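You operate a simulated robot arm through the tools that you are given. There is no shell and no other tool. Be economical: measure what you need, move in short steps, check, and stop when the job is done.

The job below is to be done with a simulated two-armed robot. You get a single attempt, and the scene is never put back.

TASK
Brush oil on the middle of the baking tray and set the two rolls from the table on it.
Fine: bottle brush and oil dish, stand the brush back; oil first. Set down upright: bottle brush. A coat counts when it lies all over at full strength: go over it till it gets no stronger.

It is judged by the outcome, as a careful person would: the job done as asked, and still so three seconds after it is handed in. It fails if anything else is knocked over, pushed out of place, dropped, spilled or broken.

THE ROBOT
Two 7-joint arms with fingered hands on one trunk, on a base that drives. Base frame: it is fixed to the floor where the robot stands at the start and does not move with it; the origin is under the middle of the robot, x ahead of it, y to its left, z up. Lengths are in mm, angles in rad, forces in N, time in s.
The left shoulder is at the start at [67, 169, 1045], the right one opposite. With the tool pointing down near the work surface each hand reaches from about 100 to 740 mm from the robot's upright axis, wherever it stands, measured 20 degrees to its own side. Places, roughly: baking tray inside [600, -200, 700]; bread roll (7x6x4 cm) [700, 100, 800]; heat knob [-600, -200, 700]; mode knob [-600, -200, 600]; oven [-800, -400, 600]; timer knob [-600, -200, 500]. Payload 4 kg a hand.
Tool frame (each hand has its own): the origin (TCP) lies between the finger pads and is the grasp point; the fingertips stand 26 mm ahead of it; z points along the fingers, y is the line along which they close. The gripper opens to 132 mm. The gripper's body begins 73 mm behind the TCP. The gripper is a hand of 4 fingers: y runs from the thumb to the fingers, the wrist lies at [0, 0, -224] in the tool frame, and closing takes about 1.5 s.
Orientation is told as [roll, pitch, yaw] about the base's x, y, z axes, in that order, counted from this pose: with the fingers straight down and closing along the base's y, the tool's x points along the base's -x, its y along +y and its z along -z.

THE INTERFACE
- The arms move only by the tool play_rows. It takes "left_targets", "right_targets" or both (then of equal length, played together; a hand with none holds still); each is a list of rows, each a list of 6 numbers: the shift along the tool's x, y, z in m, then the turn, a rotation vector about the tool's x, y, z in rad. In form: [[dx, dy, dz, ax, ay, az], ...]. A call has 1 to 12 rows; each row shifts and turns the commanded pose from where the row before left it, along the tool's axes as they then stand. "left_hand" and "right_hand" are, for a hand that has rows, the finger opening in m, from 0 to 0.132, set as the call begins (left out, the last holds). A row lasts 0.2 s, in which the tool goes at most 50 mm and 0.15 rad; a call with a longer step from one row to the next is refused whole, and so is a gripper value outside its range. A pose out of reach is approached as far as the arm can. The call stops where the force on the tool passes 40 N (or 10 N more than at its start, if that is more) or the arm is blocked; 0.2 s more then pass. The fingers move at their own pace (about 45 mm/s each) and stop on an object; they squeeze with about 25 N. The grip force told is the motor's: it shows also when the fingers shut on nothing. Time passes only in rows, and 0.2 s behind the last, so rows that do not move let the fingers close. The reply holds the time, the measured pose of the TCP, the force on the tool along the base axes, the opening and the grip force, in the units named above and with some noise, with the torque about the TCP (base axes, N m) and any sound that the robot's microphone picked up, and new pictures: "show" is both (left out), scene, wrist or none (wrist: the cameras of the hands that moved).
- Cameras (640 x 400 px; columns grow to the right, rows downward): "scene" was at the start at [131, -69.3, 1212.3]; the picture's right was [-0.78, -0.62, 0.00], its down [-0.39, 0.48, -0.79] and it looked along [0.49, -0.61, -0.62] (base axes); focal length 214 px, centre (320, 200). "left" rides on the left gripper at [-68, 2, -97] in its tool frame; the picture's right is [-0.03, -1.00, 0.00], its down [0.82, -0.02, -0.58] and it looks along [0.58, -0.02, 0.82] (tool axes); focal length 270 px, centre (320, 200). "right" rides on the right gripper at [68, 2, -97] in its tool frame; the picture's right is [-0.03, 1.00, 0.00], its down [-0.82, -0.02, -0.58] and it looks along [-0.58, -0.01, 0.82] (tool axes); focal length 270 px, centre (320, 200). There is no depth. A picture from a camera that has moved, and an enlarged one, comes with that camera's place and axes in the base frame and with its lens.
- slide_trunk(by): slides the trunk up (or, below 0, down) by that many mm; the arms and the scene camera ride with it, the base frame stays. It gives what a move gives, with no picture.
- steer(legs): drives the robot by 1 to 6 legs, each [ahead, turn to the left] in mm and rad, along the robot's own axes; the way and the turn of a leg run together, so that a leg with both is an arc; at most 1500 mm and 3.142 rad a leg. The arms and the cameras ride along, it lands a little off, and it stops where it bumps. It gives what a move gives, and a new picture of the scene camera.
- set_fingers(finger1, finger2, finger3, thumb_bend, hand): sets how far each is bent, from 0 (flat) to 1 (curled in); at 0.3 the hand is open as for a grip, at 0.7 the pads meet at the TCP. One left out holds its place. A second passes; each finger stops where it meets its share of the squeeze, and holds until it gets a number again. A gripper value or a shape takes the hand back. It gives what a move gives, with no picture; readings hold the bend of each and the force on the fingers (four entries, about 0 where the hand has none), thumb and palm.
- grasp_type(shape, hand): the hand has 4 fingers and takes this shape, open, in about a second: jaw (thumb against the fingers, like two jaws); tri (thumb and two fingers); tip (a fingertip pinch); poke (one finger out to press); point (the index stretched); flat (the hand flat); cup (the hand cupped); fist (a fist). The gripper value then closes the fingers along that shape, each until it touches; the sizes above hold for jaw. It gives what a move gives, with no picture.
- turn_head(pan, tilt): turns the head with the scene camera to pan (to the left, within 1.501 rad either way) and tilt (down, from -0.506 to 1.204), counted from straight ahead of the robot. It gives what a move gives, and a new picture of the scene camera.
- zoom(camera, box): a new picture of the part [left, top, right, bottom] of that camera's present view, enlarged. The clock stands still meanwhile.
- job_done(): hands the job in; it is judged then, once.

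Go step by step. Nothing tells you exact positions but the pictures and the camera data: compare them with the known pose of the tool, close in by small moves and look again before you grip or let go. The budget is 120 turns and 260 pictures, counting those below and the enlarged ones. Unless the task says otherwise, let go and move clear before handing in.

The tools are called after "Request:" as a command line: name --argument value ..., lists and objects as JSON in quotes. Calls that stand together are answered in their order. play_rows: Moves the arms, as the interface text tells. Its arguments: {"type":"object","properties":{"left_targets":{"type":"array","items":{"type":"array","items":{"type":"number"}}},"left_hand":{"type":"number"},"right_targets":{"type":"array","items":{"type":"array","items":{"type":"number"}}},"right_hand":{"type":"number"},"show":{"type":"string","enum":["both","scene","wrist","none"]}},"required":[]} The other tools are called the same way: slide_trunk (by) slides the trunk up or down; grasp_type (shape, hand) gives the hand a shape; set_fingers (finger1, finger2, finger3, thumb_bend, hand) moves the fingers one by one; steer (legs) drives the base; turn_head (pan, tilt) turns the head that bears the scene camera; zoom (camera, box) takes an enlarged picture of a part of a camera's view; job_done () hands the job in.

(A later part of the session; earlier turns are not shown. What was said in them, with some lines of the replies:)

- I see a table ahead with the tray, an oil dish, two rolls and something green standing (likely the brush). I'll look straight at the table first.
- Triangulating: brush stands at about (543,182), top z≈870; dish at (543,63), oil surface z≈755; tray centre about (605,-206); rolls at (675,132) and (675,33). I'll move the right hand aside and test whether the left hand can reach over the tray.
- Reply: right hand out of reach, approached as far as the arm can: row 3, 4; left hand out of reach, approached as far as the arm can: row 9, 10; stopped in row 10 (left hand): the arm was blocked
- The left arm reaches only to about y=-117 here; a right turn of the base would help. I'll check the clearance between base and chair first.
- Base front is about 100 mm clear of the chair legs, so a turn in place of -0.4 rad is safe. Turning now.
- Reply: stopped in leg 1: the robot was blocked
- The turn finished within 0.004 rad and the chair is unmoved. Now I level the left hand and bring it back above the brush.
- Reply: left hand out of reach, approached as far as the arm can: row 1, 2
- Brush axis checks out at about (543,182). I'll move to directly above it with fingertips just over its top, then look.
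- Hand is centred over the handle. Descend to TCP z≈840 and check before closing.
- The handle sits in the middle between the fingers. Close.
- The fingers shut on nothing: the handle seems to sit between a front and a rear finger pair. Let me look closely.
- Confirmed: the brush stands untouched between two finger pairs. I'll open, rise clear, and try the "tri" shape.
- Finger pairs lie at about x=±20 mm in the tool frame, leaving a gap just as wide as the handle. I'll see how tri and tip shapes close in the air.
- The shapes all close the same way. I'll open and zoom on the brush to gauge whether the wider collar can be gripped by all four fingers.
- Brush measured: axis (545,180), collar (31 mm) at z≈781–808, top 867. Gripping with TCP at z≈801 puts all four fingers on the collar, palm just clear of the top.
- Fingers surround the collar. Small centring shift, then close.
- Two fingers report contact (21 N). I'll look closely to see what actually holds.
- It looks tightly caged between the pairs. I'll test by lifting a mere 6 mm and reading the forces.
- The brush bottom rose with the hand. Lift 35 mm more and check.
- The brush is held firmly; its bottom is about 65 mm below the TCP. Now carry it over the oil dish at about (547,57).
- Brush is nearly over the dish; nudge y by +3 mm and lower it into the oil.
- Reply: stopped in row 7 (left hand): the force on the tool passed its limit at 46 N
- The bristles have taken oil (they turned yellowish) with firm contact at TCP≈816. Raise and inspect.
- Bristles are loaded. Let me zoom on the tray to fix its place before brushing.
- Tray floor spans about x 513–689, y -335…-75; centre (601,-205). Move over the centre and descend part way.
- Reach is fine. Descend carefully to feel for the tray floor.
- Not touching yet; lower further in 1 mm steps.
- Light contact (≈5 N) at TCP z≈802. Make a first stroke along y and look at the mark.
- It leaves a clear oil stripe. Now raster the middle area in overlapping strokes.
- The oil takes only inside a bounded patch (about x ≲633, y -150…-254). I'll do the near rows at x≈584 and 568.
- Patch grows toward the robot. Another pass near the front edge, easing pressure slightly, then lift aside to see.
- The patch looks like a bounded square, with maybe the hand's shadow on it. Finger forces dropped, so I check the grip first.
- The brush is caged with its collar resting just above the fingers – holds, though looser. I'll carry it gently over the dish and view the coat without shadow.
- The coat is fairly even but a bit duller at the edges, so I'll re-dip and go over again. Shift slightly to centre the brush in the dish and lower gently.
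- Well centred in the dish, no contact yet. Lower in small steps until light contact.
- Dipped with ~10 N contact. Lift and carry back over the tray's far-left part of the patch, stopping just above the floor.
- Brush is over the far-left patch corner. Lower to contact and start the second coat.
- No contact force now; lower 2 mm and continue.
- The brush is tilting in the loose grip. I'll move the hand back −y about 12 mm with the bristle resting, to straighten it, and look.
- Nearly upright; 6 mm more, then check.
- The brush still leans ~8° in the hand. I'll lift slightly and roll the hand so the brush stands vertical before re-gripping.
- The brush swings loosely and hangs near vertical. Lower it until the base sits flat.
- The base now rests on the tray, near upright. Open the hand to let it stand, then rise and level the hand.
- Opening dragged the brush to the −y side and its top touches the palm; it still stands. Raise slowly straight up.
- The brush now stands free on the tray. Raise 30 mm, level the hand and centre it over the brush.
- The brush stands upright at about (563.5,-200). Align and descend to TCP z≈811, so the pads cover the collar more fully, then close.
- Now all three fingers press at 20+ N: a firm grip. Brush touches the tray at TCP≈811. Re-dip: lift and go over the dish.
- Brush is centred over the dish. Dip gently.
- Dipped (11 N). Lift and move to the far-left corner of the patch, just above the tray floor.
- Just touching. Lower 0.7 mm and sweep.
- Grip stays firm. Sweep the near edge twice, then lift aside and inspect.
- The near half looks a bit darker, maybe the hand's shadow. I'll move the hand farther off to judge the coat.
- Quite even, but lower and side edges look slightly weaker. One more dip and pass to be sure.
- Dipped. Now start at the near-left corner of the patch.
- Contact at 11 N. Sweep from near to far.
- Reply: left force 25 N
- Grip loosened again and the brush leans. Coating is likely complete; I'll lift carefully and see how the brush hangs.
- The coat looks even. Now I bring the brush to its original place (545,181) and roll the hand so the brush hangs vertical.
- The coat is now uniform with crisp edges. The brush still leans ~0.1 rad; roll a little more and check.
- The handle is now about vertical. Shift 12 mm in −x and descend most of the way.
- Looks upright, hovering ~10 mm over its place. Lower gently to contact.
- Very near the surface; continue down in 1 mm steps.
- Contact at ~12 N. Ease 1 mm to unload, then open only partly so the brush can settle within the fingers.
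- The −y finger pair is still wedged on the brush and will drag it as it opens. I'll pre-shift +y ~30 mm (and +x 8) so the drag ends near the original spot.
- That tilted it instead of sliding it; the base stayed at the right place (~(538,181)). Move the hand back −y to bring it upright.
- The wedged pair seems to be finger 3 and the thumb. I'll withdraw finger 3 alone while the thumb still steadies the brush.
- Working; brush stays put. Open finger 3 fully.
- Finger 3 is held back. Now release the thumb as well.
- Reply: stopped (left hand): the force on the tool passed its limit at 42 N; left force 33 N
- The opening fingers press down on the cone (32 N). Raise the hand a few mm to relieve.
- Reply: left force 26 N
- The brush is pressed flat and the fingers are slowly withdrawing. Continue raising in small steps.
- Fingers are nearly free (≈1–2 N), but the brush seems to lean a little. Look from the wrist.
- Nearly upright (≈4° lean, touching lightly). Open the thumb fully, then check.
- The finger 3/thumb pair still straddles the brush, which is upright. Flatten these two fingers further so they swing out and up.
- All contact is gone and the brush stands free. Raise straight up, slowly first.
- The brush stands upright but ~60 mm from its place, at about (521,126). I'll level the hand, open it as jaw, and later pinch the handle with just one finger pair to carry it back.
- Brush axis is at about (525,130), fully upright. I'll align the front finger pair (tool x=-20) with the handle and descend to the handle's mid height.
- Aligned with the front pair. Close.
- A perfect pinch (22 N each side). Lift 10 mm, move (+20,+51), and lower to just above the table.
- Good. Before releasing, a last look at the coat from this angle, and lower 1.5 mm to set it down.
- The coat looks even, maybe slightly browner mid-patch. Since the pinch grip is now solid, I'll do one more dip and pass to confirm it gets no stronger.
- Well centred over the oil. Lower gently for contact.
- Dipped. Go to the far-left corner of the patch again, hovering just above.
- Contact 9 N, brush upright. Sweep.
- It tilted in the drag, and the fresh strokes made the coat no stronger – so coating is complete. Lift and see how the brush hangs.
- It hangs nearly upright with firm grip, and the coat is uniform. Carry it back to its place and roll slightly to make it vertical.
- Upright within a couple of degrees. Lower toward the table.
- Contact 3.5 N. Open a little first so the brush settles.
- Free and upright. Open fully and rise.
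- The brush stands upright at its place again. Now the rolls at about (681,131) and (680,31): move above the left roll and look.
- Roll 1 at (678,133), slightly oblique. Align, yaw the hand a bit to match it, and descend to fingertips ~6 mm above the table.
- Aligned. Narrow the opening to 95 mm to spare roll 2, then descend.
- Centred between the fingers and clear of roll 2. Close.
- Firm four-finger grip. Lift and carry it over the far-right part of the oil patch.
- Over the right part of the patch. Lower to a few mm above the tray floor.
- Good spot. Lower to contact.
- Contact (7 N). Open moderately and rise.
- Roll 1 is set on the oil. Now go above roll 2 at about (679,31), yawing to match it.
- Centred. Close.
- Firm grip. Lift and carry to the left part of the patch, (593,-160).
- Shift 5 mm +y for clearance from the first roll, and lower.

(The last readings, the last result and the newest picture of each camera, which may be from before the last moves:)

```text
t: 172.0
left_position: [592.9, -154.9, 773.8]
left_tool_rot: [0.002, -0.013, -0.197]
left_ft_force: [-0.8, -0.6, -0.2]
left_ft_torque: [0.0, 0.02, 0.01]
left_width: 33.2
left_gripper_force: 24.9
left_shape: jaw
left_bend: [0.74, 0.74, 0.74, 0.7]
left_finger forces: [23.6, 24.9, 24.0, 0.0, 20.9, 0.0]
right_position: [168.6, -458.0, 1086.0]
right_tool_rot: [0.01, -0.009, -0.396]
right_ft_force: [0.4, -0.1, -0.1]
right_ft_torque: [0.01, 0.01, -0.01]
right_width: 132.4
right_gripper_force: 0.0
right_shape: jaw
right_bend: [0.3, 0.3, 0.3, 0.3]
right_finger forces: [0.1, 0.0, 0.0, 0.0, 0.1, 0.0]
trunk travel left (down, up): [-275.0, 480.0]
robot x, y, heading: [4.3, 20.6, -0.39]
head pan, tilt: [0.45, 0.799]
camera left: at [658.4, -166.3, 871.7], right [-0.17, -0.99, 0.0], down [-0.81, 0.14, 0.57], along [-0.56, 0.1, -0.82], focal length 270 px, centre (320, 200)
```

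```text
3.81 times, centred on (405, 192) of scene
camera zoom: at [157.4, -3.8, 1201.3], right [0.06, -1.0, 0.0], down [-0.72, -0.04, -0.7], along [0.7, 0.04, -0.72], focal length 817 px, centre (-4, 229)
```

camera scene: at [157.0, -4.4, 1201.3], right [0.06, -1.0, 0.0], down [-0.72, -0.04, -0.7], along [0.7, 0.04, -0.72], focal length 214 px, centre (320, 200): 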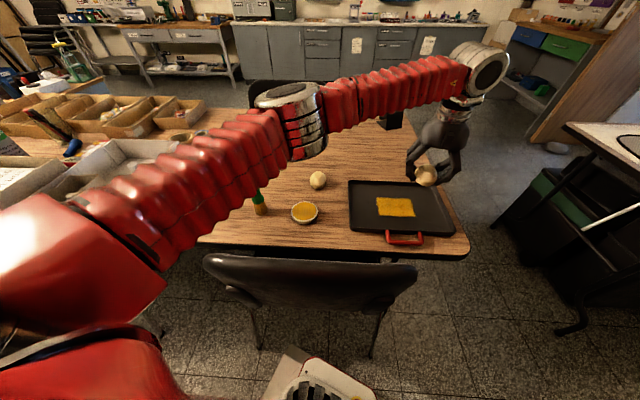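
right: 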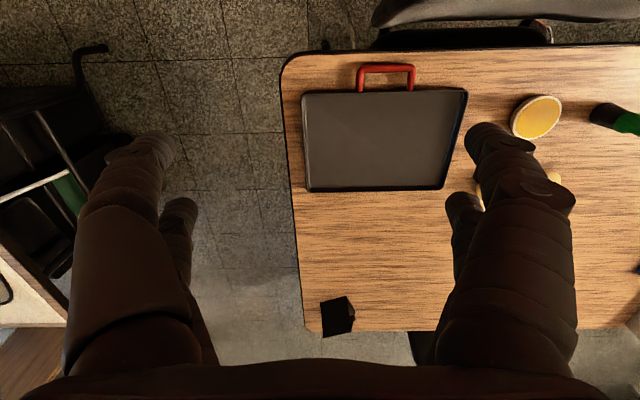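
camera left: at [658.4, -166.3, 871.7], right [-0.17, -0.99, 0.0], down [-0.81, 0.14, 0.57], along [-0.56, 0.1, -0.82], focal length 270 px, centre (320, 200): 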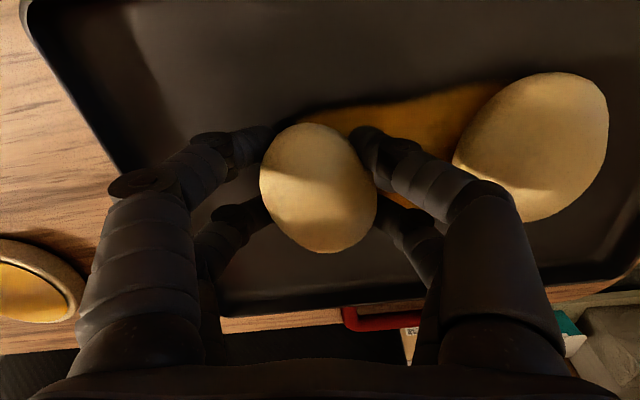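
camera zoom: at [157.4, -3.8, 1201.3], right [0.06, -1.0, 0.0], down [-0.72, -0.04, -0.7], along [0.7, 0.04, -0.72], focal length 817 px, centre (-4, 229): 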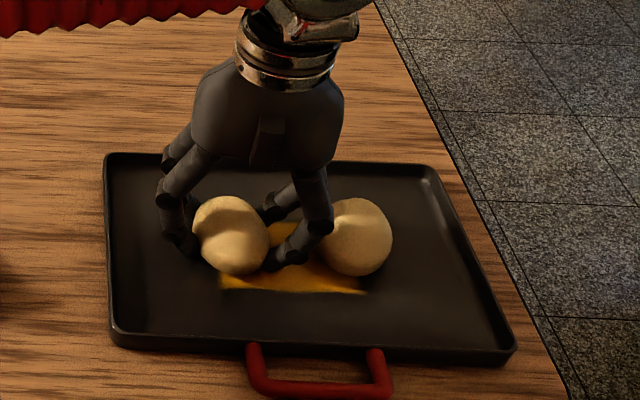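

Clear of the first roll. Lower the last 2–3 mm.

Request:
play_rows --left_targets '[[0, 0, 0.001, 0, 0, 0], [0, 0, 0.001, 0, 0, 0], [0, 0, 0.0005, 0, 0, 0], [0, 0, 0, 0, 0, 0]]' --show "none"

```text
t: 173.0
left_position: [591.5, -153.8, 773.3]
left_tool_rot: [0.0, -0.013, -0.196]
left_ft_force: [1.4, -0.5, 5.9]
left_ft_torque: [-0.01, 0.04, 0.03]
left_width: 32.8
left_gripper_force: 25.1
left_shape: jaw
left_bend: [0.74, 0.74, 0.74, 0.7]
left_finger forces: [23.8, 24.8, 24.3, 0.1, 21.7, 0.1]
right_position: [168.7, -458.1, 1085.5]
right_tool_rot: [0.01, -0.008, -0.397]
right_ft_force: [0.5, -0.1, -0.2]
right_ft_torque: [-0.01, -0.03, 0.0]
right_width: 132.2
right_gripper_force: 0.0
right_shape: jaw
right_bend: [0.3, 0.3, 0.3, 0.3]
right_finger forces: [0.1, 0.0, 0.0, 0.1, 0.1, 0.1]
trunk travel left (down, up): [-275.0, 480.0]
robot x, y, heading: [7.3, 21.4, -0.394]
head pan, tilt: [0.45, 0.799]
```

Contact. Open just a little (to 55 mm) and rise straight up.

Request:
play_rows --left_targets '[[0, 0, -0.0005, 0, 0, 0], [0, 0, 0, 0, 0, 0], [0, 0, 0, 0, 0, 0], [0, 0, -0.015, 0, 0, 0], [0, 0, -0.03, 0, 0, 0], [0, 0, -0.04, 0, 0, 0], [0, 0, -0.04, 0, 0, 0], [0, 0, 0, 0, 0, 0]]' --left_hand 0.055 --show "wrist"

Request:
zoom --camera "scene" --box '[340, 140, 470, 245]'

```text
t: 174.8
left_position: [590.0, -153.6, 897.2]
left_tool_rot: [0.003, -0.012, -0.195]
left_ft_force: [0.1, 0.4, 0.6]
left_ft_torque: [0.03, -0.02, 0.0]
left_width: 54.8
left_gripper_force: 0.1
left_shape: jaw
left_bend: [0.73, 0.73, 0.73, 0.7]
left_finger forces: [0.0, 0.1, 0.1, 0.0, 0.1, 0.0]
right_position: [169.7, -457.7, 1085.6]
right_tool_rot: [0.011, -0.006, -0.394]
right_ft_force: [0.1, 0.3, -0.4]
right_ft_torque: [-0.01, 0.02, 0.01]
right_width: 132.3
right_gripper_force: 0.0
right_shape: jaw
right_bend: [0.3, 0.3, 0.3, 0.3]
right_finger forces: [0.0, 0.1, 0.0, 0.0, 0.1, 0.0]
trunk travel left (down, up): [-275.0, 480.0]
robot x, y, heading: [7.7, 22.8, -0.394]
head pan, tilt: [0.45, 0.799]
camera left: at [656.1, -164.6, 995.8], right [-0.17, -0.99, 0.0], down [-0.81, 0.14, 0.57], along [-0.56, 0.1, -0.82], focal length 270 px, centre (320, 200)
```

left: 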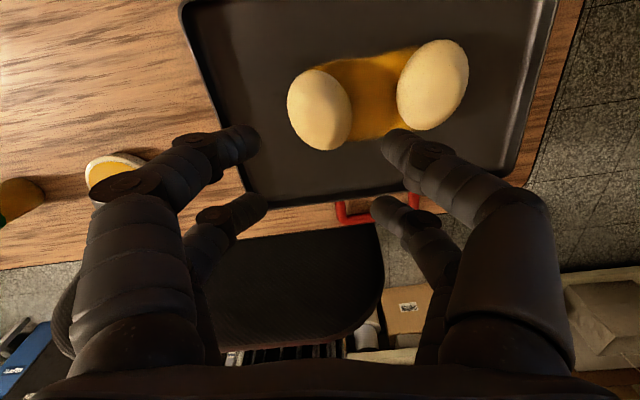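

```text
3.81 times, centred on (405, 192) of scene
camera zoom: at [157.6, -3.9, 1201.2], right [0.06, -1.0, 0.0], down [-0.72, -0.04, -0.7], along [0.7, 0.04, -0.72], focal length 817 px, centre (-4, 229)
```

zoom: 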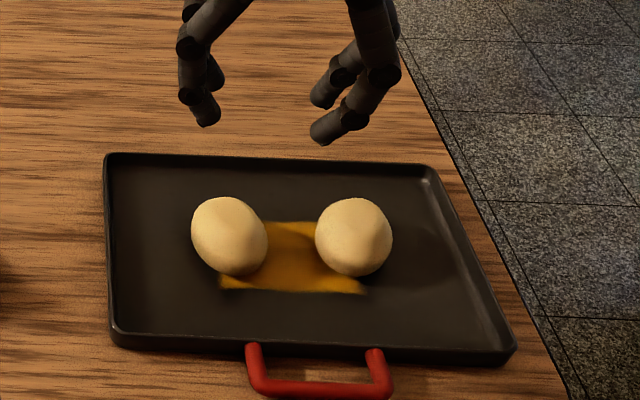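

Both rolls sit on the oiled patch. Raise the hand clear and take a final look at the whole table.

Request:
play_rows --left_targets '[[0, 0, -0.04, 0, 0, 0], [0, 0, -0.04, 0, 0, 0], [0, 0, -0.04, 0, 0, 0], [0.02, 0.02, 0, 0, 0, 0], [0, 0, 0, 0, 0, 0]]' --show "scene"

Request:
zoom --camera "scene" --box '[230, 150, 480, 260]'

```text
t: 176.0
left_position: [573.6, -131.8, 1019.6]
left_tool_rot: [0.002, -0.011, -0.196]
left_ft_force: [0.1, 1.0, 0.1]
left_ft_torque: [0.0, 0.01, 0.04]
left_width: 54.6
left_gripper_force: 0.1
left_shape: jaw
left_bend: [0.73, 0.73, 0.73, 0.7]
left_finger forces: [0.0, 0.0, 0.0, 0.0, 0.0, 0.0]
right_position: [168.9, -459.3, 1085.6]
right_tool_rot: [0.009, -0.007, -0.397]
right_ft_force: [-0.3, 0.1, 0.1]
right_ft_torque: [0.01, 0.0, -0.03]
right_width: 132.1
right_gripper_force: 0.1
right_shape: jaw
right_bend: [0.3, 0.3, 0.3, 0.3]
right_finger forces: [0.1, 0.0, 0.0, 0.0, 0.0, 0.1]
trunk travel left (down, up): [-275.0, 480.0]
robot x, y, heading: [4.9, 20.8, -0.389]
head pan, tilt: [0.45, 0.799]
camera scene: at [157.4, -3.8, 1201.2], right [0.06, -1.0, 0.0], down [-0.72, -0.04, -0.7], along [0.7, 0.04, -0.72], focal length 214 px, centre (320, 200)
```

scene: 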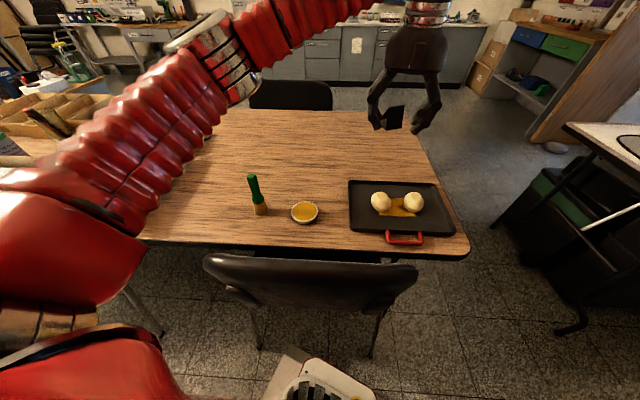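

```text
2.56 times, centred on (355, 205) of scene
camera zoom: at [157.4, -3.8, 1201.2], right [0.06, -1.0, 0.0], down [-0.72, -0.04, -0.7], along [0.7, 0.04, -0.72], focal length 549 px, centre (230, 187)
```

zoom: 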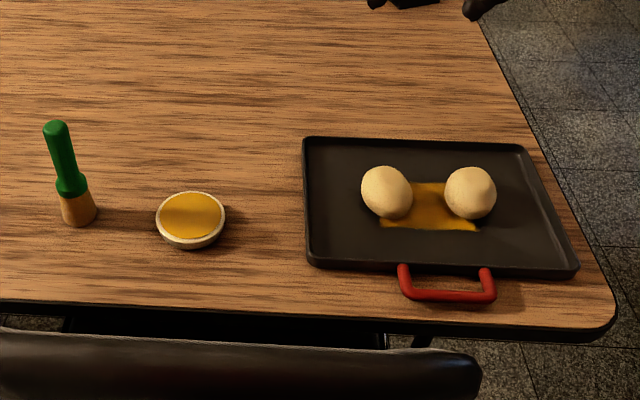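

Everything is in place: the oil patch is coated, both rolls are on it, the brush stands upright at its place, the dish is undisturbed and the hands are clear.

Request:
job_done

```text
The job is handed in.
```

I oiled the middle of the tray, set both rolls on the oiled patch and stood the brush upright where it was. The coat went on in several passes, and by the last one it looked even and no stronger. That last pass only went over the far half of the patch.

While I was coating, the brush slipped in the grip a few times. I had to stand it on the tray once to get a better hold. When I first set it back on the table, letting go dragged it about 60 mm, so I picked it up again and put it back in its place. Nothing fell or spilled, and both hands are clear.
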